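You operate a simulated robot arm through the tools that you are given. There is no shell and no other tool.

Carry out the task below with a simulated two-armed robot. There is one attempt and no reset: what you move stays moved.

TASK
Fill the rinse tub to its line and wash the brush out in it.
Fine: tap off, tub out from under the tap, brush back in its own tub. Set down upright: rinse tub.

The check looks at the end state, three seconds after you hand in, the way a careful person would. Anything else that was tipped, shoved, dropped, spilled or broken makes it a failure.

THE ROBOT
Two 7-joint arms with fingered hands on one trunk that stands fixed in place. Base frame: the origin is at the foot of the trunk, x ahead of it, y to its left, z up; the work surface is at about z = 750. Units: mm, degrees, N and s.
The left shoulder is at [55, 125, 1155], the right one opposite. With the tool pointing down near the work surface each hand reaches from about 100 to 840 mm from the base axis, measured 20 degrees to its own side. Payload 3.6 kg a hand.
Tool frame (each hand has its own): the origin (TCP) lies between the finger pads and is the grasp point; the fingertips stand 34 mm ahead of it; z points along the fingers, y is the line along which they close. The gripper opens to 116 mm; its body begins 40 mm behind the TCP. The gripper is a hand of 5 fingers: y runs from the thumb to the fingers, the wrist lies at [-16, -160, -164] in the tool frame, and closing takes about 1.5 s.
Orientation is that of the tool frame in the base frame, as a unit quaternion [x, y, z, w]. With the fingers straight down and the wrist toward the robot, the tool's x, y and z point along [0, 1, 0], [1, 0, 0] and [0, 0, -1] of the base frame.

THE INTERFACE
- The arms move only by the tool arm_command. It takes "left_commands", "right_commands" or both (then of equal length, played together; a hand with none holds still); each is a list of rows, each a list of 7 numbers: the turn, a rotation vector about the base's x, y, z in degrees, then the shift along the base's x, y, z in mm, then the closure in counts, from 0 (fully open) to 255 (shut). In form: [[ax, ay, az, dx, dy, dz, grip], ...]. A call has 1 to 20 rows; each row is the pose to reach, as a shift and turn from the pose commanded when the call began. Each row takes 0.2 s and may step no farther than 50 mm and 8.6 degrees from the row before; otherwise, or with a gripper value out of range, the whole call is refused. A pose out of reach is approached as far as the arm can. The call stops where the force on the tool passes 40 N (or 10 N more than at its start, if that is more) or the arm is blocked; 0.2 s more then pass. Each finger travels about 153 mm/s and halts on what it meets, pressing with about 24 N; the grip force reading is that of the motor and also rises with nothing between the fingers. The clock runs only during rows and for 0.2 s after the last one: add rows that repeat a pose to give the fingers time. The reply holds the time, the measured pose of the TCP, the force on the tool along the base axes, the opening and the grip force, in the units named above and with some noise, with the torque about the TCP (base axes, N m) and any sound that the robot's microphone picked up.
- Cameras (640 x 400 px; columns grow to the right, rows downward): "scene" is now at [147.3, -1.6, 1336]; the picture's right is [-0.04, -1.00, 0.00], its down [-0.49, 0.02, -0.87] and it looks along [0.87, -0.04, -0.49] (base axes); focal length 214 px, centre (320, 200). "left" rides on the left gripper at [-69, -134, -110] in its tool frame; the picture's right is [-0.77, -0.19, 0.61], its down [0.59, -0.58, 0.57] and it looks along [0.25, 0.79, 0.55] (tool axes); focal length 256 px, centre (320, 200). "right" rides on the right gripper at [69, -134, -110] in its tool frame; the picture's right is [-0.77, 0.19, -0.61], its down [-0.59, -0.58, 0.56] and it looks along [-0.25, 0.80, 0.55] (tool axes); focal length 256 px, centre (320, 200).
- get_image(camera): a new picture of that camera. No time passes.
- slide_trunk(by): moves the trunk up (or, below 0, down) by that many mm; the arms and the scene camera ride with it, the base frame stays. It gives what a move gives, with no picture.
- preshape(shape, hand): the hand has 5 fingers and takes this shape, open, in about a second: jaw (thumb against the fingers, like two jaws); tri (thumb and two fingers); tip (a fingertip pinch); poke (one finger out to press); point (the index stretched); flat (the hand flat); cup (the hand cupped); fist (a fist). The gripper value then closes the fingers along that shape, each until it touches; the sizes above hold for jaw. It gives what a move gives, with no picture.
- head_to(pan, tilt): turns the head with the scene camera to pan (to the left, within 86 degrees either way) and tilt (down, from -29 to 69), counted from straight ahead of the robot (the tilt from the chest, where the trunk bows). It gives what a move gives.
- measure_at(camera, pixels): for up to 12 pixels [column, row] of the newest picture of that camera ("zoom" is the newest enlarged one), the place [x, y, z] in the base frame of the surface seen there, good to about 2 mm. No time passes.
- inspect(camera, box): a new picture of the part [left, top, right, bottom] of that camera's present view, enlarged. No time passes.
- hand_in(): hands the job in; it is judged then, once.

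Unless the task says otherwise, let go and move clear before handing in.

The tools are called after "Emit:" as name(argument=value, ...) on one line, values as JSON. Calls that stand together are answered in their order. arm_command: Moves the arms, as the interface text tells. Its arguments: {"type":"object","properties":{"left_commands":{"type":"array"},"right_commands":{"type":"array"}},"required":[]} The other tools are called the same way: slide_trunk (by) moves the trunk up or down; preshape (shape, hand) gives the hand a shape; head_to (pan, tilt) turns the head that bears the scene camera; get_image (camera) takes a picture; measure_at (camera, pixels) gives the place of the surface under pixels of a picture; inspect (camera, box) takes an enlarged picture of a part of a camera's view; hand_in () hands the job in.

At the start:

```text
time_s: 0.0
left_eef_pos: [480.4, 376.0, 1267.0]
left_orientation: [0.707, 0.707, 0.0, 0.0]
left_wrist_force: [-0.3, -0.6, -0.1]
left_wrist_torque: [-0.02, -0.05, -0.01]
left_width: 115.7
left_grip_force: 0.1
left_shape: jaw
right_eef_pos: [585.6, -69.7, 1182.2]
right_orientation: [0.707, 0.707, 0.0, 0.0]
right_wrist_force: [-0.6, 0.6, -0.3]
right_wrist_torque: [0.04, -0.02, 0.01]
right_width: 115.8
right_grip_force: 0.1
right_shape: jaw
trunk travel left (down, up): [-350.0, 412.0]
head pan, tilt (commanded): [-2.3, 29.3]
```

scene: 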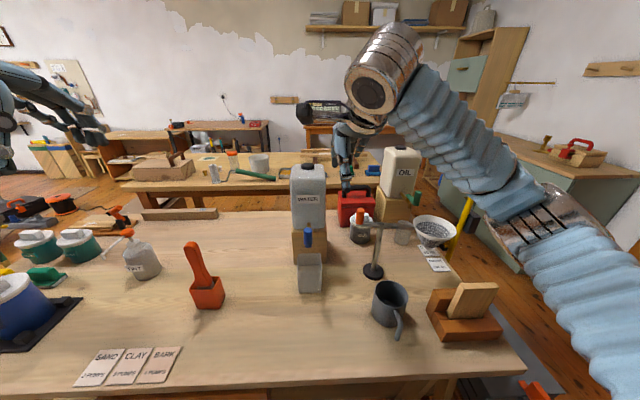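
right: 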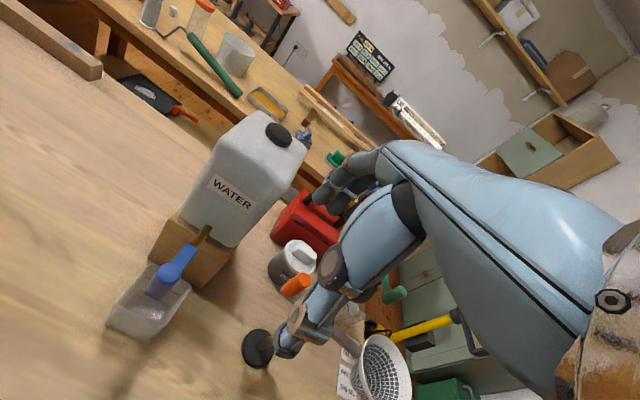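
left: 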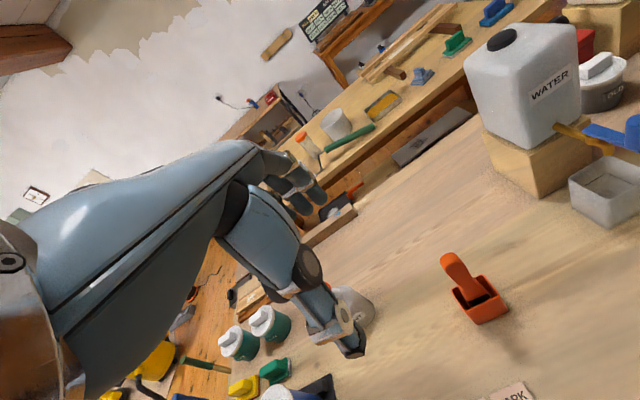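

The first pictures show the water jug with a blue tap lever near scene (308,238), a small grey tub below it near (310,275), and an orange tub with an orange handle (brush?) near (205,285). I'll enlarge these areas before moving anything.

Emit:
inspect(camera="scene", box=[260, 150, 360, 310])

Emit:
inspect(camera="scene", box=[160, 220, 260, 320])

Emit:
inspect(camera="left", box=[400, 0, 640, 340])

Emit:
inspect(camera="right", box=[80, 90, 320, 360])

```text
2.50 times, centred on (310, 230) of scene
```

zoom: 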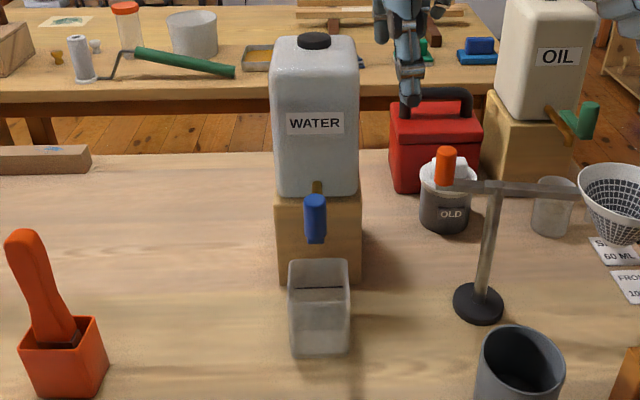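

```text
4.00 times, centred on (210, 270) of scene
```

zoom: 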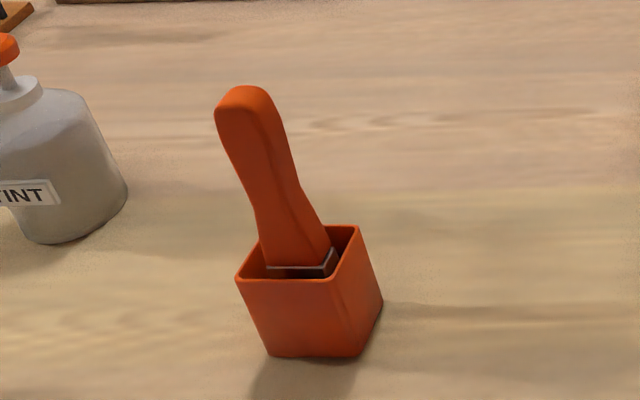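

```text
1.18 times, centred on (520, 170) of left
```

zoom: 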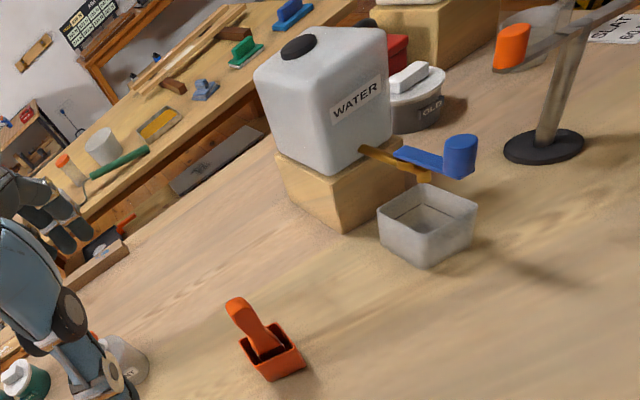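

```text
1.48 times, centred on (200, 225) of right
```

zoom: 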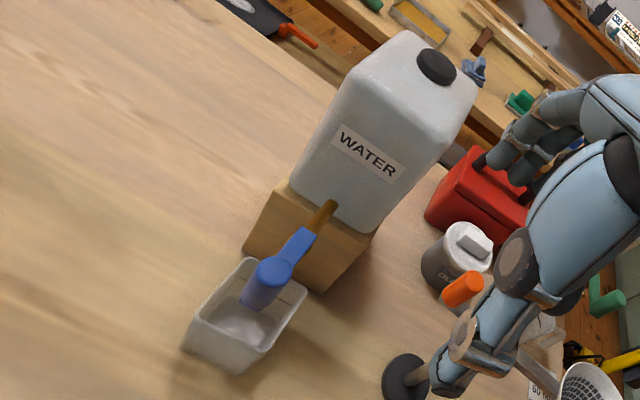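

The rinse tub stands under the water tap, with a dark fill line inside it, and the tap lever is a blue arm with a knob. I'll zoom closer and measure the tap, tub and brush.

Emit:
inspect(camera="scene", box=[280, 210, 340, 300])

Emit:
inspect(camera="left", box=[540, 90, 640, 240])

Emit:
measure_at(camera="scene", pixels=[[308, 230], [308, 244], [299, 255], [321, 254], [299, 291], [320, 292], [310, 288], [293, 258], [326, 258], [308, 200], [292, 172], [325, 172]])

Emit:
measure_at(camera="left", pixels=[[555, 130], [570, 133], [590, 140], [605, 140], [620, 142], [630, 135], [600, 130], [568, 183], [604, 225], [610, 158], [615, 200], [590, 178]])

Emit:
measure_at(camera="right", pixels=[[205, 230], [200, 240], [185, 262], [172, 270], [160, 290], [145, 265], [107, 322], [160, 338], [190, 285], [150, 310], [135, 290], [180, 262]])

```text
4.44 times, centred on (310, 255) of scene
```

zoom: 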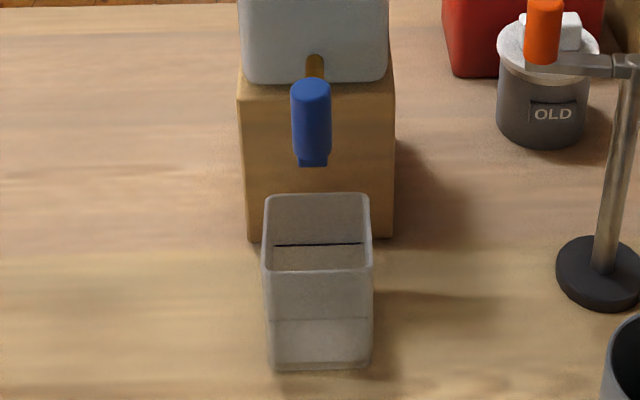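

```text
2.67 times, centred on (590, 165) of left
```

zoom: 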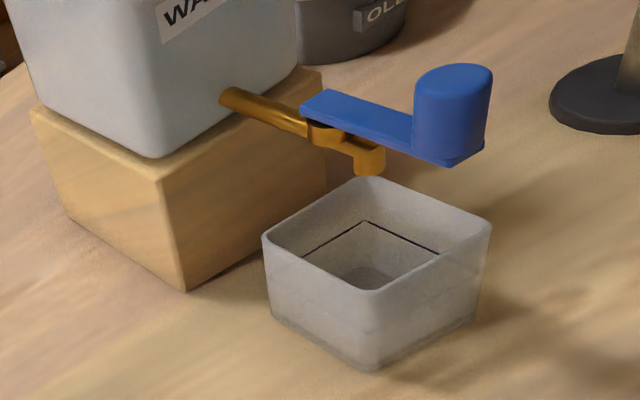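

```text
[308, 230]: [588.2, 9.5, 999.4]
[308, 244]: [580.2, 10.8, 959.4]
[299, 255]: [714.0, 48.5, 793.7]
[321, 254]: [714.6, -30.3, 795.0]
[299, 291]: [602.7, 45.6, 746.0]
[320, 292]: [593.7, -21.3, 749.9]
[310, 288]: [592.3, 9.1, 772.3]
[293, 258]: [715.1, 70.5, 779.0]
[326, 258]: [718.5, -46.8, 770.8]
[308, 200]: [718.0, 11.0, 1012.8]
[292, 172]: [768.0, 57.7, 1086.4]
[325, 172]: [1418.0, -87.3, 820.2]
```

```text
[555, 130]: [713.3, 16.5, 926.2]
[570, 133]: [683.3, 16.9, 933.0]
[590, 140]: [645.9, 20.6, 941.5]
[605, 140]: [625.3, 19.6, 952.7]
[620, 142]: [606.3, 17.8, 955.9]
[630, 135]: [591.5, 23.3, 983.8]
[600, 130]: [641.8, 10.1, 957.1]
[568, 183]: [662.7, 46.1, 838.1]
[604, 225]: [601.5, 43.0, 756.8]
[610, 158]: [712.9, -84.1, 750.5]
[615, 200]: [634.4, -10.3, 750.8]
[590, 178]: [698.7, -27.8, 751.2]
```

```text
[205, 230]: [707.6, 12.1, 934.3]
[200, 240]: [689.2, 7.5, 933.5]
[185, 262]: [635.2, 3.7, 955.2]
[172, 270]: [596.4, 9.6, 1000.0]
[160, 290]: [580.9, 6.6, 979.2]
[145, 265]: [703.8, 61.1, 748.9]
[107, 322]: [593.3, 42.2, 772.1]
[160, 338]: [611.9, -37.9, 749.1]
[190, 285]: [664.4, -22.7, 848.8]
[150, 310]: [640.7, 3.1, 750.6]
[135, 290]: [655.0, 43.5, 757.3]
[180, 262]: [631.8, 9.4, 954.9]
```

The tub is about 75 mm wide, centred near (629, 8) with its rim at about z 845, and the lever runs forward along x at z 955 with its knob near x 590. Next I'll measure the spout tip, the fill line and the brush.

Emit:
measure_at(camera="left", pixels=[[608, 150], [609, 147], [603, 146], [594, 143], [626, 148], [636, 150], [638, 120], [625, 121], [576, 180], [610, 200], [632, 190], [607, 176]])

Emit:
inspect(camera="left", box=[430, 240, 520, 330])

Emit:
measure_at(camera="scene", pixels=[[190, 245], [197, 255], [203, 270], [200, 245], [207, 280], [194, 289], [219, 289], [226, 277], [201, 308], [222, 308], [229, 295], [198, 283]])

Emit:
measure_at(camera="left", pixels=[[452, 262], [460, 275], [470, 290], [455, 293], [480, 300], [496, 280], [508, 312], [478, 324], [454, 256], [465, 298], [485, 290], [475, 295]])

```text
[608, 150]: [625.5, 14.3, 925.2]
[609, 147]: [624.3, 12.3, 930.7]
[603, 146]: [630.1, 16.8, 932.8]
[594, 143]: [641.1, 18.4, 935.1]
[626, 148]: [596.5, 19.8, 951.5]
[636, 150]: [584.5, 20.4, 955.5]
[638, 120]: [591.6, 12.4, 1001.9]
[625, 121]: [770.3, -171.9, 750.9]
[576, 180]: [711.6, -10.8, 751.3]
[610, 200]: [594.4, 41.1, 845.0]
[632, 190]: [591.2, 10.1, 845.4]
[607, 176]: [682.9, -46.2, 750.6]
```

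```text
4.44 times, centred on (475, 285) of left
```

zoom: 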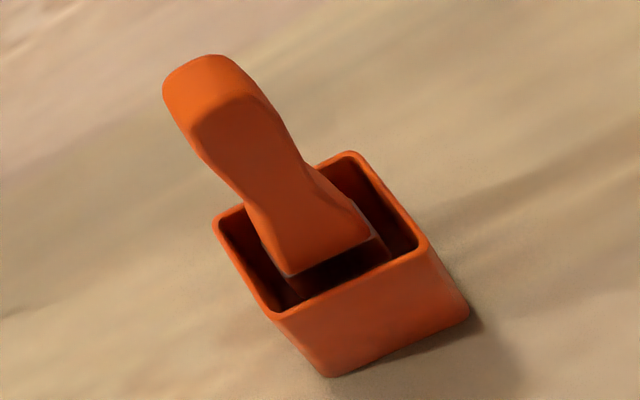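

```text
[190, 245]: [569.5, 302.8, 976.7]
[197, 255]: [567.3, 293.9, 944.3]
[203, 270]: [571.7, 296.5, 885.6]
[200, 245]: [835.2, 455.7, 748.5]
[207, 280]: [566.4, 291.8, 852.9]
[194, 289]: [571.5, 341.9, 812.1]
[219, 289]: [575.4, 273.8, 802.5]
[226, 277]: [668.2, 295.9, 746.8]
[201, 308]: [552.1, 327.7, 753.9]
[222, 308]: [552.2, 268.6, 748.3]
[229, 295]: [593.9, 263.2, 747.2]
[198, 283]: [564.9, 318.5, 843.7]
```

```text
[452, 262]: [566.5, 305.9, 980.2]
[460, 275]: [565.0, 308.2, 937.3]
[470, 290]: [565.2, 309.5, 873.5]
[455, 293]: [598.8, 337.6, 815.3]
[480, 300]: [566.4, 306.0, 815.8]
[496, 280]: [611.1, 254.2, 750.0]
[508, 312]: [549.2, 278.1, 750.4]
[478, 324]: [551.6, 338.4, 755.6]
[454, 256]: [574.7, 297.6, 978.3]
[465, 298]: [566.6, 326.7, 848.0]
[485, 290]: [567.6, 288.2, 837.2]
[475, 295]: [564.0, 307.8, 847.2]
```

The brush handle is upright at about (566, 303), z 840–980, in an orange tub about 70 mm wide centred near (585, 303). Now I'll zoom the scene on the rinse tub to measure the fill line and edges.

Emit:
inspect(camera="scene", box=[280, 230, 344, 300])

Emit:
get_image(camera="scene")

```text
5.71 times, centred on (312, 265) of scene
```

zoom: 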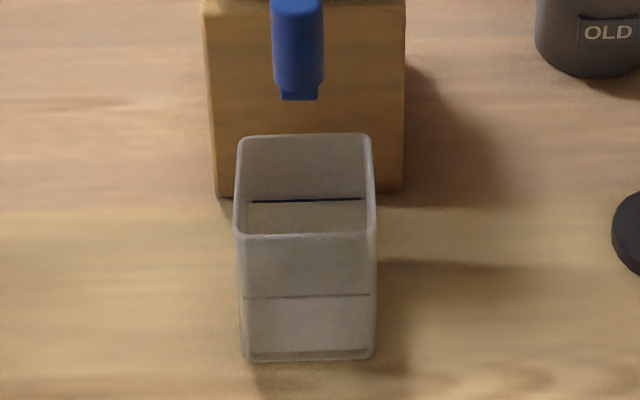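

```text
taken
```

scene: 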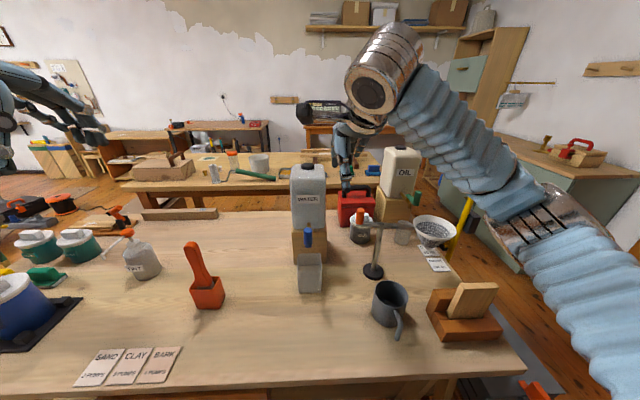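

I can see the fill line at zoom row 200 on the back wall and row 296 on the front wall. I'll measure these points.

Emit:
measure_at(camera="zoom", pixels=[[300, 200], [345, 199], [260, 202], [300, 296], [350, 295], [300, 237], [238, 236], [372, 232], [300, 135], [368, 135], [241, 140], [300, 218]])

Emit:
measure_at(camera="zoom", pixels=[[245, 358], [370, 355], [300, 356], [300, 280], [300, 320], [300, 170], [374, 280], [246, 300], [296, 5], [296, 60], [300, 95], [275, 50]])

```text
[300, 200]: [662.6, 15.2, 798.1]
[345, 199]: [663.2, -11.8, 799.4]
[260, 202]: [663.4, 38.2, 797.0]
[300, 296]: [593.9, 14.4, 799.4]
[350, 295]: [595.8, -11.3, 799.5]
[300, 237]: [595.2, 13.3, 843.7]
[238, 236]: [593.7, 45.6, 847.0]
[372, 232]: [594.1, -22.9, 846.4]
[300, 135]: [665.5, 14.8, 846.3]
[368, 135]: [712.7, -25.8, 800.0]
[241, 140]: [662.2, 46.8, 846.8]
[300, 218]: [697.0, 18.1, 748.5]
```

```text
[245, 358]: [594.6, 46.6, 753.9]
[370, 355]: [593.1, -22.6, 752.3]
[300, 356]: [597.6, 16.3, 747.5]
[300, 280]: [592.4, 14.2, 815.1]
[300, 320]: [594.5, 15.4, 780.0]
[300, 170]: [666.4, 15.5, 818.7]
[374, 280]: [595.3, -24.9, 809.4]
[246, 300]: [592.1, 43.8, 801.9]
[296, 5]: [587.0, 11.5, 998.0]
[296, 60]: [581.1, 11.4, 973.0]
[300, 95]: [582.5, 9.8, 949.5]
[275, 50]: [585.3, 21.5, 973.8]
```

The fill line is at z ≈ 798.5, the tub spans x 593–666, y −25…47 with its rim at 846.5, and the knob is at about (591, 11). Before bringing in the right hand I'll measure the nearby obstacles: the stand at (373,270)/(380,225), the mug, and the OLD pot.

Emit:
measure_at(camera="scene", pixels=[[373, 270], [360, 216], [362, 223], [380, 225], [395, 227], [408, 228], [376, 250], [390, 288], [376, 295], [408, 295], [399, 335], [352, 232]])

Emit:
inspect(camera="scene", box=[320, 180, 520, 350])

Emit:
inspect(camera="scene", box=[0, 200, 200, 390])

```text
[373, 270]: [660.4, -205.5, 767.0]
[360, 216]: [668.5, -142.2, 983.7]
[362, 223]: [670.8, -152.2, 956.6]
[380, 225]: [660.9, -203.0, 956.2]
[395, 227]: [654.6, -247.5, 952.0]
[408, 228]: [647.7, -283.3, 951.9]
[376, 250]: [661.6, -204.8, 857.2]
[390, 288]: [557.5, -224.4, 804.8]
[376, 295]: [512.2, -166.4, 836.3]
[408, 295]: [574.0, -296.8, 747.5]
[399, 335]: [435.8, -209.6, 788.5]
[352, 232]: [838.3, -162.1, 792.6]
```

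```text
2.35 times, centred on (420, 265) of scene
```

zoom: 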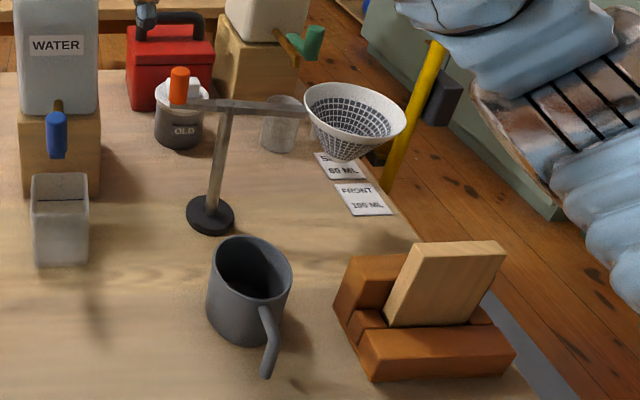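

```text
2.11 times, centred on (100, 295) of scene
```

zoom: 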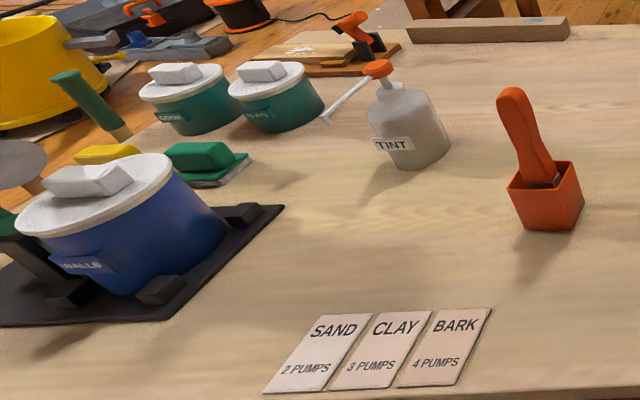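

The stand's arm is at z ≈ 955 with the orange handle near (668, −142), and the mug is near (530, −200), so a high approach for the right hand over the tap is clear. I'll yaw the right hand 90° so its jaw closes along y, and bring it above the knob at z ≈ 1080.

Emit:
arm_command(right_commands=[[0, 0, 8.4, 0, 6, 0, 0], [0, 0, 16.8, 0, 14, 0, 0], [0, 0, 25.2, 0, 22, 0, 0], [0, 0, 33.6, 1, 30, 0, 0], [0, 0, 42, 1, 38, 0, 0], [0, 0, 50.4, 2, 46, 0, 0], [0, 0, 58.8, 2, 54, -10, 0], [0, 0, 67.2, 3, 62, -25, 0], [0, 0, 75.6, 4, 70, -45, 0], [0, 0, 84, 5, 76, -65, 0], [0, 0, 90, 5.4, 81.2, -85, 60], [0, 0, 90, 5.4, 81.2, -102, 120], [0, 0, 90, 5.4, 81.2, -102, 120], [0, 0, 90, 5.4, 81.2, -102, 120]])

```text
time_s: 3.0
left_eef_pos: [480.9, 376.0, 1267.6]
left_orientation: [0.707, 0.707, 0.0, 0.0]
left_wrist_force: [0.6, 0.3, 0.0]
left_wrist_torque: [-0.03, -0.01, -0.05]
left_width: 115.9
left_grip_force: 0.1
left_shape: jaw
right_eef_pos: [590.3, 12.4, 1078.5]
right_orientation: [-0.001, 1.0, -0.001, 0.0]
right_wrist_force: [-0.4, -0.2, -0.3]
right_wrist_torque: [0.02, 0.0, -0.01]
right_width: 61.9
right_grip_force: 0.1
right_shape: jaw
trunk travel left (down, up): [-350.0, 412.0]
head pan, tilt (commanded): [-2.3, 29.3]
```

The right hand is at (590, 12, 1078) with the jaw open 62 mm along y. I'll look at it from all cameras before lowering it around the knob.

Emit:
get_image(camera="scene")

Emit:
get_image(camera="right")

Emit:
get_image(camera="left")

```text
taken
```

scene: 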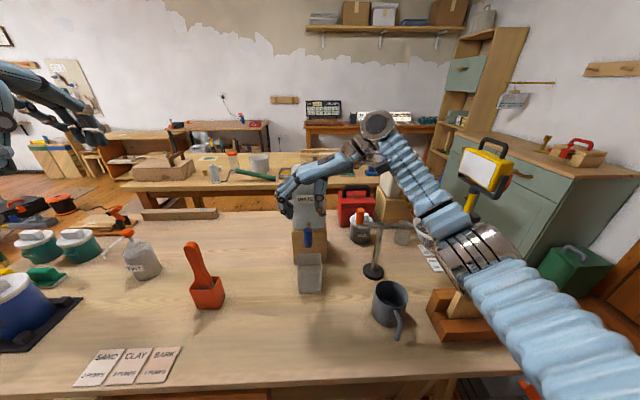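

```text
taken
```

right: 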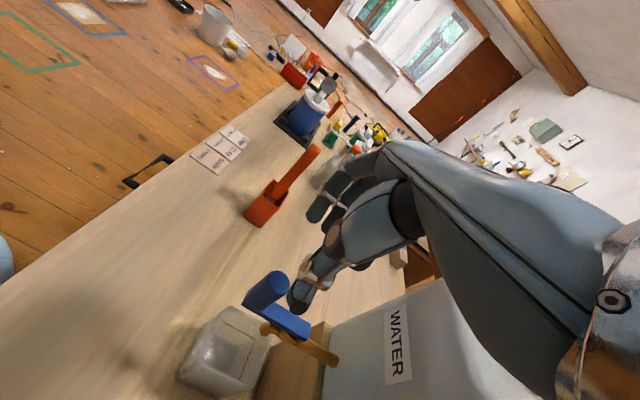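

```text
taken
```

left: 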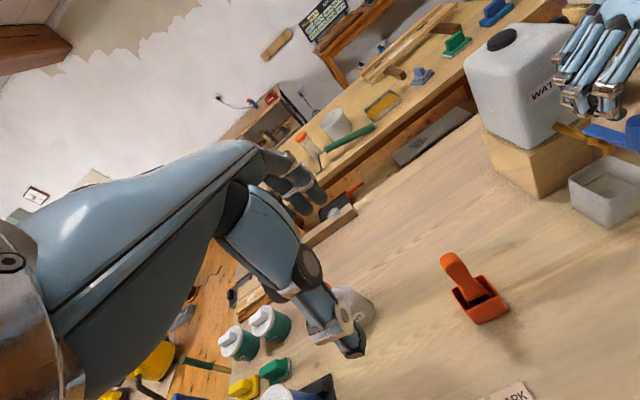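

The fingers hang just over the tap in the left view around (600,70). I'll enlarge that and the scene view to check alignment with the knob.

Emit:
inspect(camera="left", box=[520, 0, 640, 240])

Emit:
inspect(camera="scene", box=[260, 150, 360, 300])

Emit:
inspect(camera="right", box=[180, 200, 420, 400])

```text
1.67 times, centred on (580, 120) of left
```

zoom: 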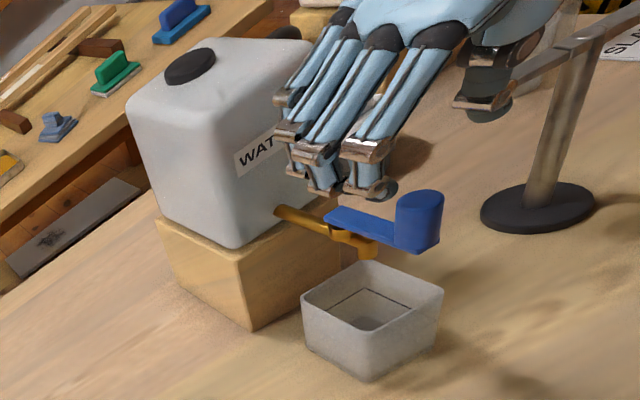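

```text
2.67 times, centred on (310, 225) of scene
```

zoom: 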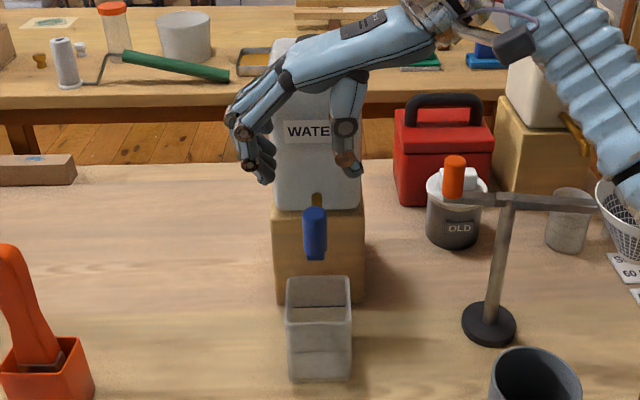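

```text
2.00 times, centred on (300, 300) of right
```

zoom: 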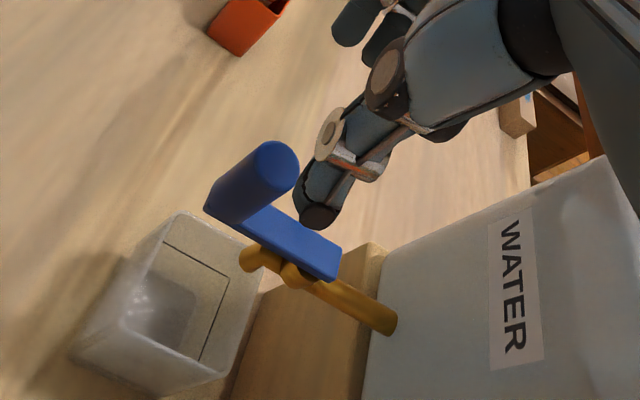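

The thumb hangs on the right side and the fingers on the left, straddling the lever's y. I'll measure where the thumb tip and fingertips actually are relative to the knob.

Emit:
measure_at(camera="zoom", pixels=[[320, 215], [310, 190], [270, 165], [240, 195], [300, 255], [325, 275], [265, 260], [290, 272], [345, 300]])

Emit:
measure_at(camera="left", pixels=[[606, 112], [588, 108], [577, 108], [614, 112], [627, 100], [640, 140]])

Emit:
measure_at(camera="scene", pixels=[[291, 215], [287, 211], [323, 213], [321, 208], [308, 230]])

```text
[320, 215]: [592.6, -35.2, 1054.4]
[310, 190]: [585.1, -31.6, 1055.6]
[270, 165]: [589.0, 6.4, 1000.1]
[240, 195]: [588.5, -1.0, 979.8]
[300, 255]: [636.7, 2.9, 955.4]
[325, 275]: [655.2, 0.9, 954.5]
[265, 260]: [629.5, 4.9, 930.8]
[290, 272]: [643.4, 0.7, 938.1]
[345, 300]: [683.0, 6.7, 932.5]
```

```text
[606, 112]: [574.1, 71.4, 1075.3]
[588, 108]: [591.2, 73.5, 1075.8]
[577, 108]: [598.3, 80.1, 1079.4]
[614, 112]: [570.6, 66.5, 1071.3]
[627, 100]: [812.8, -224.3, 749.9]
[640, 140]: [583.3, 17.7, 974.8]
```

```text
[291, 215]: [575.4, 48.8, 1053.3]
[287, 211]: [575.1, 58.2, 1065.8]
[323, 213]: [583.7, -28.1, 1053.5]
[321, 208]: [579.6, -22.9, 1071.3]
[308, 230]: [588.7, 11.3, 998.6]
```

The thumb tip is at (590, −32) and the fingers at y ≈ 45, so the knob at y 11 lies between them. I'll lower 80 mm to straddle the knob with fingertips just above the bar (z 955).

Emit:
arm_command(right_commands=[[0, 0, 0, 0.5, 0, -20, 120], [0, 0, 0, 0.5, 0, -40, 120], [0, 0, 0, 0.5, 0, -60, 120], [0, 0, 0, 0.5, 0, -80, 120], [0, 0, 0, 0.5, 0, -80, 150], [0, 0, 0, 0.5, 0, -80, 165], [0, 0, 0, 0.5, 0, -80, 165]])

Emit:
inspect(camera="scene", box=[260, 170, 360, 300])

Emit:
inspect(camera="left", box=[520, 0, 640, 240])

Emit:
inspect(camera="right", box=[200, 200, 440, 400])

```text
time_s: 4.6
left_eef_pos: [480.5, 376.4, 1268.0]
left_orientation: [0.707, 0.707, 0.001, 0.0]
left_wrist_force: [0.5, -0.3, -0.2]
left_wrist_torque: [0.05, -0.01, 0.0]
left_width: 115.9
left_grip_force: 0.1
left_shape: jaw
right_eef_pos: [591.3, 12.1, 1000.0]
right_orientation: [-0.001, 1.0, -0.001, 0.0]
right_wrist_force: [0.3, -1.8, -1.0]
right_wrist_torque: [-0.01, 0.01, 0.01]
right_width: 42.0
right_grip_force: 0.0
right_shape: jaw
trunk travel left (down, up): [-350.0, 412.0]
head pan, tilt (commanded): [-2.3, 29.3]
```

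```text
3.08 times, centred on (310, 235) of scene
```

zoom: 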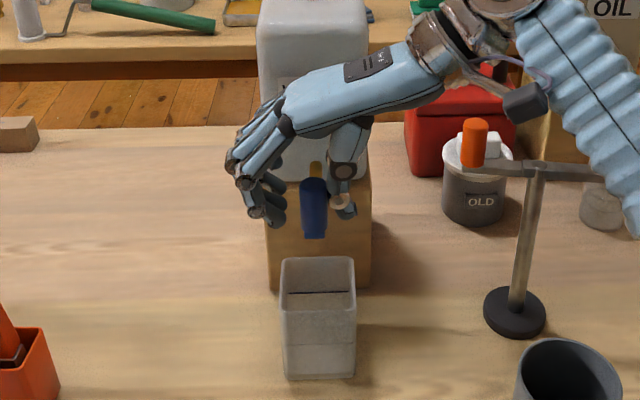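

```text
1.67 times, centred on (580, 120) of left
```

zoom: 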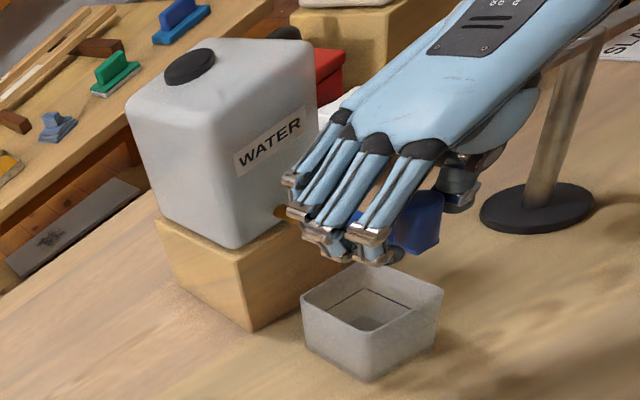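

```text
2.00 times, centred on (320, 300) of right
```

zoom: 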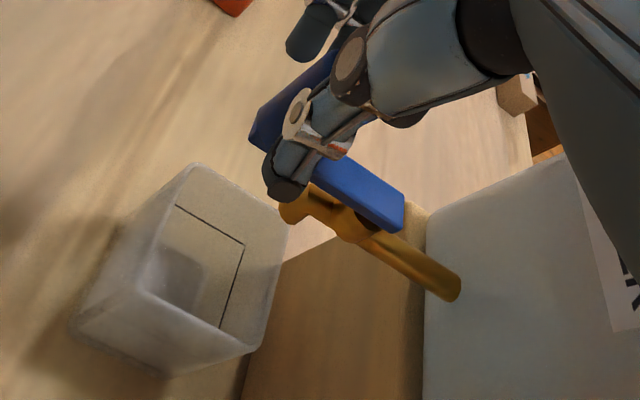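

The knob now sits inside the fork (opening 42 mm). I'll test gently by nudging toward +y in small steps to see whether the lever yields.

Emit:
arm_command(right_commands=[[0, 0, 0, 0, 4, 0, 165], [0, 0, 0, 0, 8, 0, 165], [0, 0, 0, 0, 11, 0, 165], [0, 0, 0, 0, 14, 0, 165]])

Emit:
inspect(camera="scene", box=[260, 170, 360, 300])

Emit:
inspect(camera="right", box=[200, 200, 440, 400])

```text
time_s: 5.6
left_eef_pos: [480.6, 372.9, 1268.9]
left_orientation: [0.707, 0.707, 0.002, -0.001]
left_wrist_force: [-0.2, -0.7, 0.3]
left_wrist_torque: [-0.02, 0.0, -0.02]
left_width: 116.0
left_grip_force: 0.0
left_shape: jaw
right_eef_pos: [591.1, 20.8, 999.6]
right_orientation: [0.0, 1.0, 0.001, 0.001]
right_wrist_force: [-1.9, -25.8, 7.0]
right_wrist_torque: [-0.26, 0.0, -0.03]
right_width: 49.2
right_grip_force: 0.1
right_shape: jaw
trunk travel left (down, up): [-350.0, 412.0]
head pan, tilt (commanded): [-2.3, 29.3]
```

```text
3.08 times, centred on (310, 235) of scene
```

zoom: 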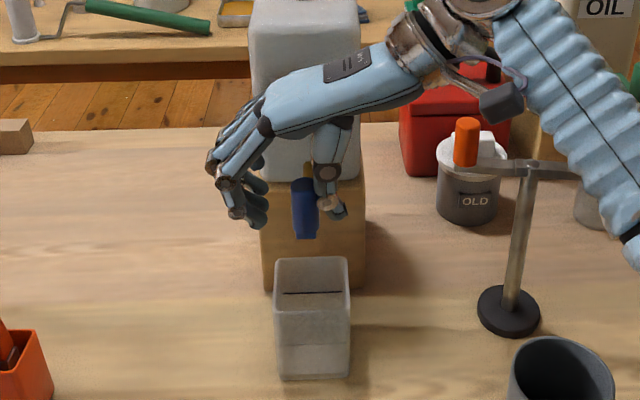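

```text
2.00 times, centred on (320, 300) of right
```

zoom: 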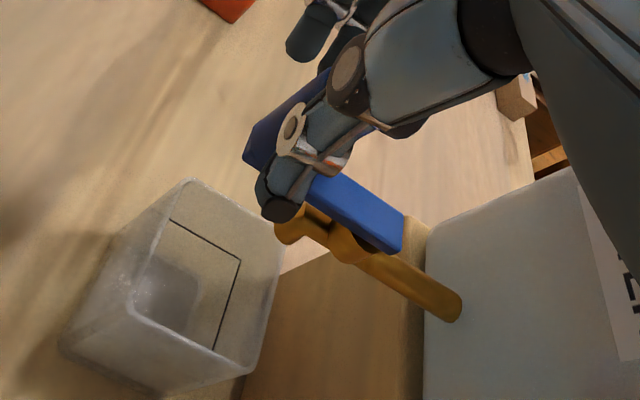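

The lever didn't yield toward +y (26 N, thumb pushed open), so I'll back off and try the other direction in small steps.

Emit:
arm_command(right_commands=[[0, 0, 0, 0, -8, 0, 165], [0, 0, 0, 0, -14, 0, 165], [0, 0, 0, 0, -20, 0, 165], [0, 0, 0, 0, -24, 0, 165], [0, 0, 0, 0, -27, 0, 165]])

Emit:
inspect(camera="scene", box=[260, 170, 360, 300])

Emit:
inspect(camera="right", box=[200, 200, 440, 400])

```text
time_s: 6.8
left_eef_pos: [481.8, 377.1, 1267.5]
left_orientation: [0.707, 0.707, 0.0, 0.0]
left_wrist_force: [-0.5, 0.5, 0.2]
left_wrist_torque: [-0.03, -0.01, 0.02]
left_width: 115.8
left_grip_force: 0.0
left_shape: jaw
right_eef_pos: [591.8, -0.6, 998.5]
right_orientation: [-0.001, 1.0, 0.0, 0.0]
right_wrist_force: [0.7, -0.9, 0.7]
right_wrist_torque: [0.0, 0.03, 0.01]
right_width: 41.5
right_grip_force: 0.0
right_shape: jaw
trunk travel left (down, up): [-350.0, 412.0]
head pan, tilt (commanded): [-2.3, 29.3]
```

```text
3.08 times, centred on (310, 235) of scene
```

zoom: 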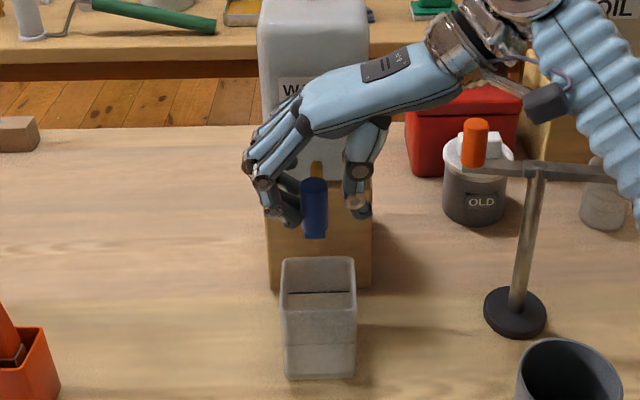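

```text
2.00 times, centred on (320, 300) of right
```

zoom: 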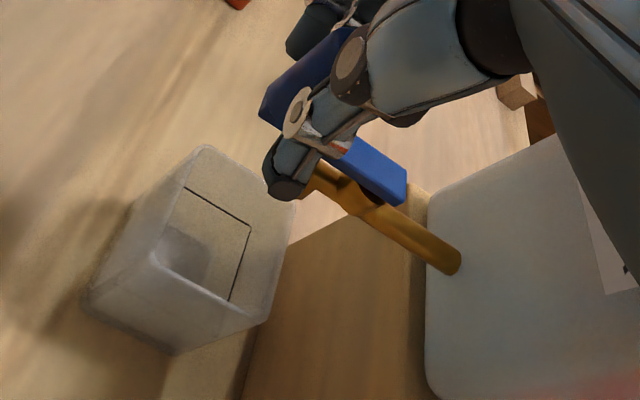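

No force now and the finger side is about to touch the knob (y −0.6). I'll continue −y in small steps.

Emit:
arm_command(right_commands=[[0, 0, 0, 0, -3, 0, 165], [0, 0, 0, 0, -6, 0, 165], [0, 0, 0, 0, -9, 0, 165], [0, 0, 0, 0, -12, 0, 165]])

Emit:
inspect(camera="scene", box=[260, 170, 360, 300])

Emit:
inspect(camera="right", box=[200, 200, 440, 400])

```text
time_s: 7.8
left_eef_pos: [480.8, 377.1, 1267.6]
left_orientation: [0.707, 0.707, 0.0, 0.001]
left_wrist_force: [0.4, -0.5, 0.7]
left_wrist_torque: [-0.02, 0.05, -0.03]
left_width: 116.2
left_grip_force: 0.1
left_shape: jaw
right_eef_pos: [591.8, -14.1, 998.1]
right_orientation: [0.0, 1.0, 0.001, 0.0]
right_wrist_force: [-0.7, 0.6, 1.0]
right_wrist_torque: [-0.01, -0.03, 0.02]
right_width: 41.4
right_grip_force: 0.0
right_shape: jaw
trunk travel left (down, up): [-350.0, 412.0]
head pan, tilt (commanded): [-2.3, 29.3]
```

```text
3.08 times, centred on (310, 235) of scene
```

zoom: 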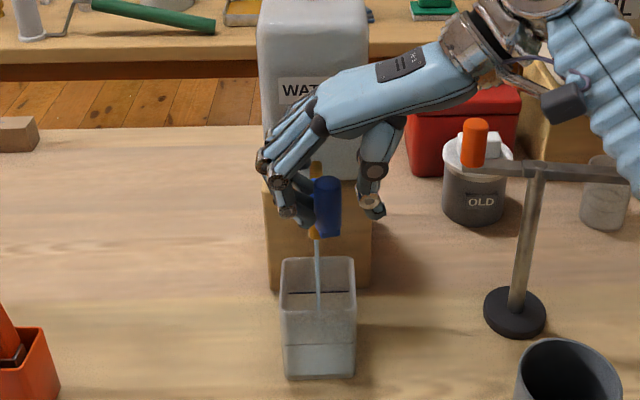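

```text
2.00 times, centred on (320, 300) of right
```

zoom: 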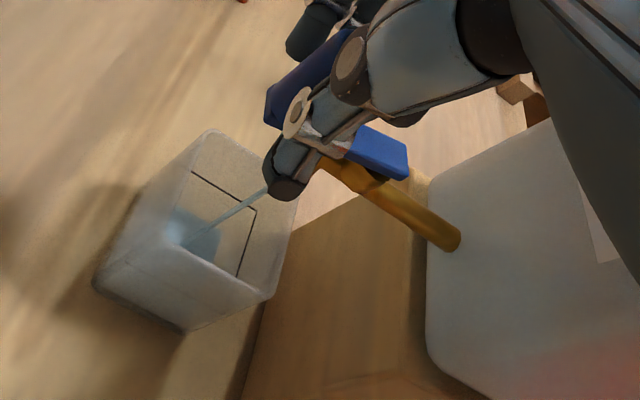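

The lever turned right with almost no force and water is flowing into the tub. I'll check the level now, before letting more time pass.

Emit:
inspect(camera="scene", box=[280, 230, 344, 300])

Emit:
inspect(camera="right", box=[220, 240, 340, 380])

Emit:
inspect(camera="left", box=[550, 140, 640, 240])

```text
5.71 times, centred on (312, 265) of scene
```

zoom: 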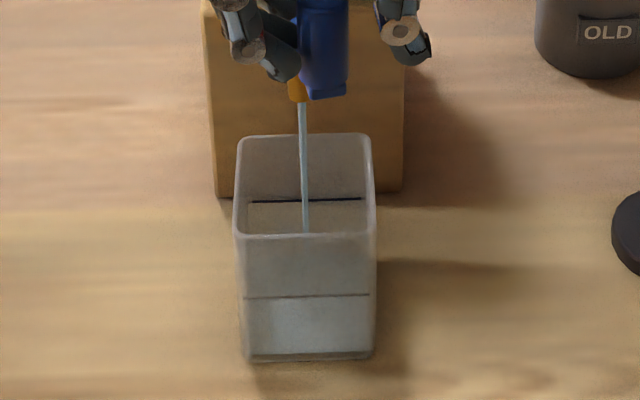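

```text
2.86 times, centred on (280, 310) of right
```

zoom: 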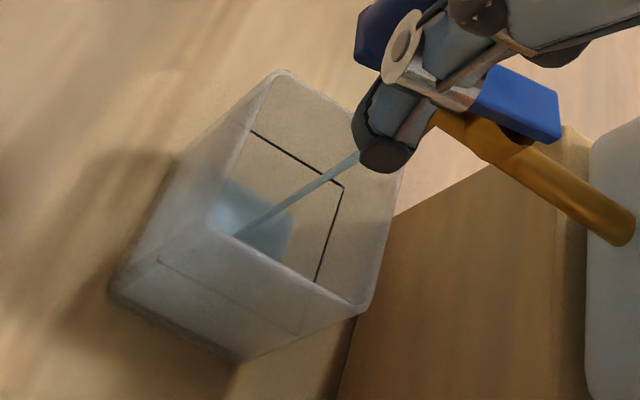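

```text
4.00 times, centred on (595, 190) of left
```

zoom: 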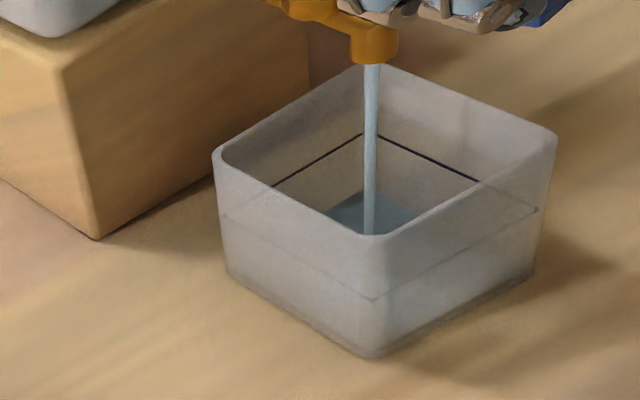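

Water is pooling on the floor of the tub, seen at left-zoom (355,212). I'll measure its height to estimate the flow.

Emit:
measure_at(camera="zoom", pixels=[[350, 210], [360, 220], [390, 215], [345, 215], [385, 205], [400, 218]])

```text
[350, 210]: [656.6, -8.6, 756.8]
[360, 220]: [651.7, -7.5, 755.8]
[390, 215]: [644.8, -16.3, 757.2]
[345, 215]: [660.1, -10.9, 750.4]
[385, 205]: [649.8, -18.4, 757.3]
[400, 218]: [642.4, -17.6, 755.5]
```

The level is about z 756.5 versus the line at 798.5. I'll hold this partially open position for about 1.2 s and re-measure to get the fill rate.

Emit:
arm_command(right_commands=[[0, 0, 0, 0, 0, 0, 165], [0, 0, 0, 0, 0, 0, 165], [0, 0, 0, 0, 0, 0, 165], [0, 0, 0, 0, 0, 0, 165], [0, 0, 0, 0, 0, 0, 165]])

Emit:
inspect(camera="left", box=[550, 140, 640, 240])

Emit:
measure_at(camera="zoom", pixels=[[350, 210], [360, 215], [390, 215], [345, 205], [385, 205], [400, 210], [350, 195], [395, 195]])

```text
time_s: 9.0
left_eef_pos: [481.3, 377.0, 1267.5]
left_orientation: [0.707, 0.707, 0.0, 0.0]
left_wrist_force: [-0.3, 0.9, 0.1]
left_wrist_torque: [-0.01, 0.02, 0.03]
left_width: 115.8
left_grip_force: 0.1
left_shape: jaw
right_eef_pos: [592.4, -12.2, 998.3]
right_orientation: [0.0, 1.0, 0.0, -0.001]
right_wrist_force: [-0.1, 0.0, -0.3]
right_wrist_torque: [0.02, 0.0, 0.0]
right_width: 41.5
right_grip_force: 0.0
right_shape: jaw
trunk travel left (down, up): [-350.0, 412.0]
head pan, tilt (commanded): [-2.3, 29.3]
```

```text
4.00 times, centred on (595, 190) of left
```

zoom: 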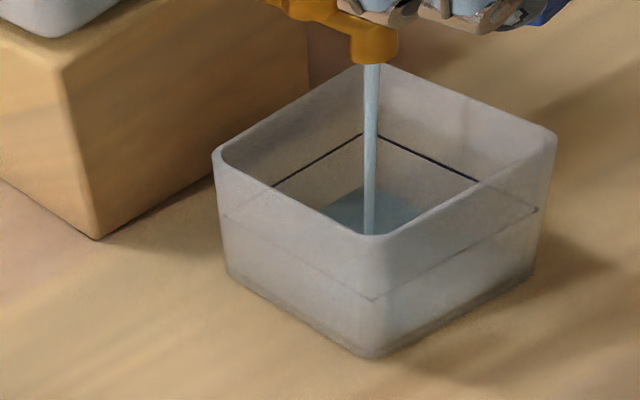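

```text
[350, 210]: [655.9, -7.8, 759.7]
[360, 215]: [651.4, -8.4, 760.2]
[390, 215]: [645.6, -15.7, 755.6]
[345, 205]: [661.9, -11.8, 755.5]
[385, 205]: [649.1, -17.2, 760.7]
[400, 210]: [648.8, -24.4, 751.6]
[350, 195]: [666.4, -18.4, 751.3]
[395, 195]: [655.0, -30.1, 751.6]
```

The level is rising about 2.5 mm/s, which is slow and controllable. I'll hold for about 4 s more.

Emit:
arm_command(right_commands=[[0, 0, 0, 0, 0, 0, 165], [0, 0, 0, 0, 0, 0, 165], [0, 0, 0, 0, 0, 0, 165], [0, 0, 0, 0, 0, 0, 165], [0, 0, 0, 0, 0, 0, 165], [0, 0, 0, 0, 0, 0, 165], [0, 0, 0, 0, 0, 0, 165], [0, 0, 0, 0, 0, 0, 165], [0, 0, 0, 0, 0, 0, 165], [0, 0, 0, 0, 0, 0, 165], [0, 0, 0, 0, 0, 0, 165], [0, 0, 0, 0, 0, 0, 165], [0, 0, 0, 0, 0, 0, 165], [0, 0, 0, 0, 0, 0, 165], [0, 0, 0, 0, 0, 0, 165], [0, 0, 0, 0, 0, 0, 165], [0, 0, 0, 0, 0, 0, 165], [0, 0, 0, 0, 0, 0, 165], [0, 0, 0, 0, 0, 0, 165], [0, 0, 0, 0, 0, 0, 165]])

Emit:
inspect(camera="left", box=[550, 140, 640, 240])

Emit:
measure_at(camera="zoom", pixels=[[350, 200], [360, 205], [390, 205], [345, 210], [385, 200], [400, 205], [350, 190], [395, 190]])

```text
time_s: 13.2
left_eef_pos: [481.0, 376.3, 1266.9]
left_orientation: [0.707, 0.707, 0.0, 0.0]
left_wrist_force: [0.6, -1.0, 0.6]
left_wrist_torque: [0.04, -0.01, 0.02]
left_width: 115.8
left_grip_force: 0.0
left_shape: jaw
right_eef_pos: [591.5, -13.0, 998.7]
right_orientation: [0.0, 1.0, 0.0, -0.001]
right_wrist_force: [0.1, 0.3, -0.5]
right_wrist_torque: [0.01, 0.01, 0.02]
right_width: 41.3
right_grip_force: 0.0
right_shape: jaw
trunk travel left (down, up): [-350.0, 412.0]
head pan, tilt (commanded): [-2.3, 29.3]
```

```text
4.00 times, centred on (595, 190) of left
```

zoom: 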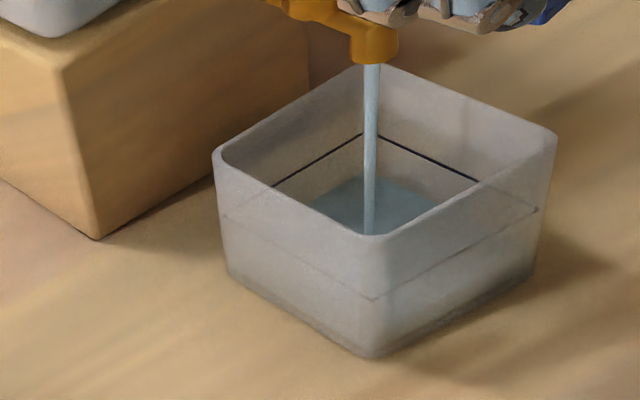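

```text
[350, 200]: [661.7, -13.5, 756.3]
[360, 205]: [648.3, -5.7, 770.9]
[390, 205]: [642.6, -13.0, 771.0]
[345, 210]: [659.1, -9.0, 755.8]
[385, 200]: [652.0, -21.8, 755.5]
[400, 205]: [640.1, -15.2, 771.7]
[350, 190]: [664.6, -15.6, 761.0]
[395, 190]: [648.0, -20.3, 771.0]
```

The level is about 771 at t = 13.2 s (2.6 mm/s), with 27 mm to go. I'll hold another 4 s and measure again.

Emit:
arm_command(right_commands=[[0, 0, 0, 0, 0, 0, 165], [0, 0, 0, 0, 0, 0, 165], [0, 0, 0, 0, 0, 0, 165], [0, 0, 0, 0, 0, 0, 165], [0, 0, 0, 0, 0, 0, 165], [0, 0, 0, 0, 0, 0, 165], [0, 0, 0, 0, 0, 0, 165], [0, 0, 0, 0, 0, 0, 165], [0, 0, 0, 0, 0, 0, 165], [0, 0, 0, 0, 0, 0, 165], [0, 0, 0, 0, 0, 0, 165], [0, 0, 0, 0, 0, 0, 165], [0, 0, 0, 0, 0, 0, 165], [0, 0, 0, 0, 0, 0, 165], [0, 0, 0, 0, 0, 0, 165], [0, 0, 0, 0, 0, 0, 165], [0, 0, 0, 0, 0, 0, 165], [0, 0, 0, 0, 0, 0, 165], [0, 0, 0, 0, 0, 0, 165], [0, 0, 0, 0, 0, 0, 165]])

Emit:
inspect(camera="left", box=[550, 140, 640, 240])

Emit:
measure_at(camera="zoom", pixels=[[345, 200], [360, 205], [390, 205], [345, 210], [385, 200], [400, 205], [350, 185], [395, 190]])

```text
time_s: 17.4
left_eef_pos: [480.8, 376.3, 1267.6]
left_orientation: [0.707, 0.707, 0.001, 0.0]
left_wrist_force: [1.3, -0.2, 0.3]
left_wrist_torque: [0.01, -0.02, -0.01]
left_width: 116.0
left_grip_force: 0.1
left_shape: jaw
right_eef_pos: [592.4, -12.8, 998.7]
right_orientation: [0.0, 1.0, 0.001, 0.001]
right_wrist_force: [-0.8, 0.6, 0.6]
right_wrist_torque: [0.0, 0.02, 0.03]
right_width: 41.7
right_grip_force: 0.1
right_shape: jaw
trunk travel left (down, up): [-350.0, 412.0]
head pan, tilt (commanded): [-2.3, 29.3]
```

```text
4.00 times, centred on (595, 190) of left
```

zoom: 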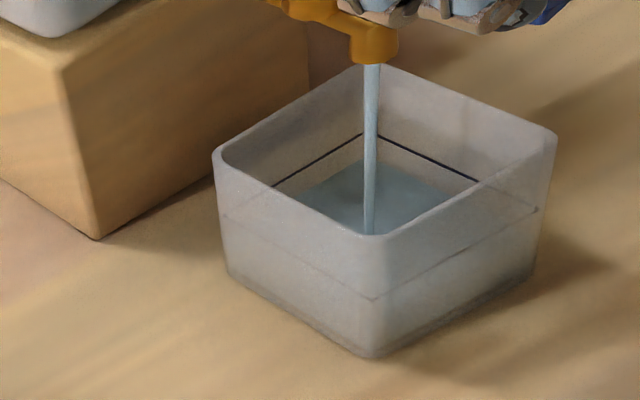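

```text
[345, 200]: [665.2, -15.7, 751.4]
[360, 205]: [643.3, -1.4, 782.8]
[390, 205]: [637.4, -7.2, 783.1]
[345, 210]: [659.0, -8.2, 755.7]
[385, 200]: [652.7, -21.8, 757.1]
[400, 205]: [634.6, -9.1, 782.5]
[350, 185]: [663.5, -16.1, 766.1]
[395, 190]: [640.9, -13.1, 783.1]
```

The level is about 783 (rising 2.85 mm/s), with 15.5 mm left. I'll hold about 3 s more while bringing the thumb close to the knob (without touching) so closing will be quick.

Emit:
arm_command(right_commands=[[0, 0, 0, 0, 0, 0, 165], [0, 0, 0, 0, 0, 0, 165], [0, 0, 0, 0, 0, 0, 165], [0, 0, 0, 0, 0, 0, 165], [0, 0, 0, 0, 3, 0, 165], [0, 0, 0, 0, 6, 0, 165], [0, 0, 0, 0, 9, 0, 165], [0, 0, 0, 0, 12, 0, 165], [0, 0, 0, 0, 14, 0, 165], [0, 0, 0, 0, 14, 0, 165], [0, 0, 0, 0, 14, 0, 165], [0, 0, 0, 0, 14, 0, 165]])

Emit:
inspect(camera="scene", box=[280, 200, 344, 270])

Emit:
inspect(camera="left", box=[550, 140, 640, 240])

Emit:
measure_at(camera="zoom", pixels=[[345, 195], [360, 205], [390, 205], [345, 205], [385, 190], [400, 205], [350, 185], [395, 190], [340, 200], [420, 200], [360, 195]])

```text
time_s: 20.0
left_eef_pos: [481.6, 376.5, 1267.1]
left_orientation: [0.707, 0.707, -0.001, 0.0]
left_wrist_force: [-0.3, 0.2, -0.1]
left_wrist_torque: [0.0, 0.03, 0.01]
left_width: 116.0
left_grip_force: 0.0
left_shape: jaw
right_eef_pos: [592.3, 1.3, 999.1]
right_orientation: [0.0, 1.0, 0.0, 0.001]
right_wrist_force: [0.0, -0.3, -0.5]
right_wrist_torque: [0.02, -0.01, 0.0]
right_width: 41.6
right_grip_force: 0.0
right_shape: jaw
trunk travel left (down, up): [-350.0, 412.0]
head pan, tilt (commanded): [-2.3, 29.3]
```

```text
5.71 times, centred on (312, 235) of scene
```

zoom: 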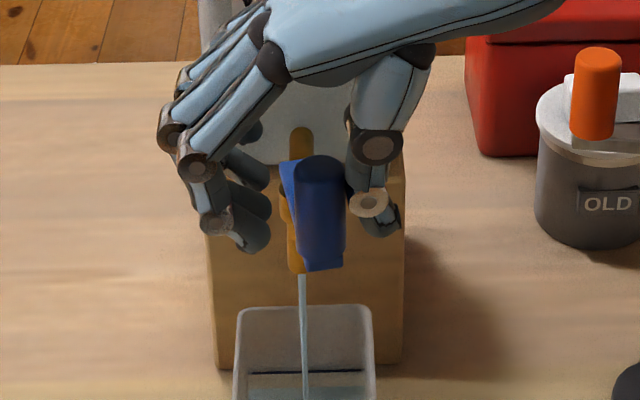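

```text
4.00 times, centred on (595, 190) of left
```

zoom: 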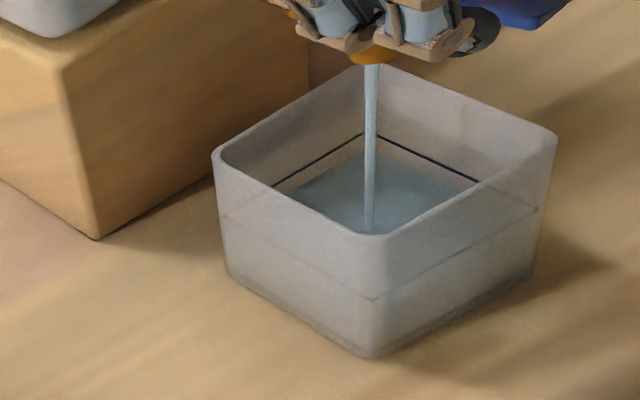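

```text
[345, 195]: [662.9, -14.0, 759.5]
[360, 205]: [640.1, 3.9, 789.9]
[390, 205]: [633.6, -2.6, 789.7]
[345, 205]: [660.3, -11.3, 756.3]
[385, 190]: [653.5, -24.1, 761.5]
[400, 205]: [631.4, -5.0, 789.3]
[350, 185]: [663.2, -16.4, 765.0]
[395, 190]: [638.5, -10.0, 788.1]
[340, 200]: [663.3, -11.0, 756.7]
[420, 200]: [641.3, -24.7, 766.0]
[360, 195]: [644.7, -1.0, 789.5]
```

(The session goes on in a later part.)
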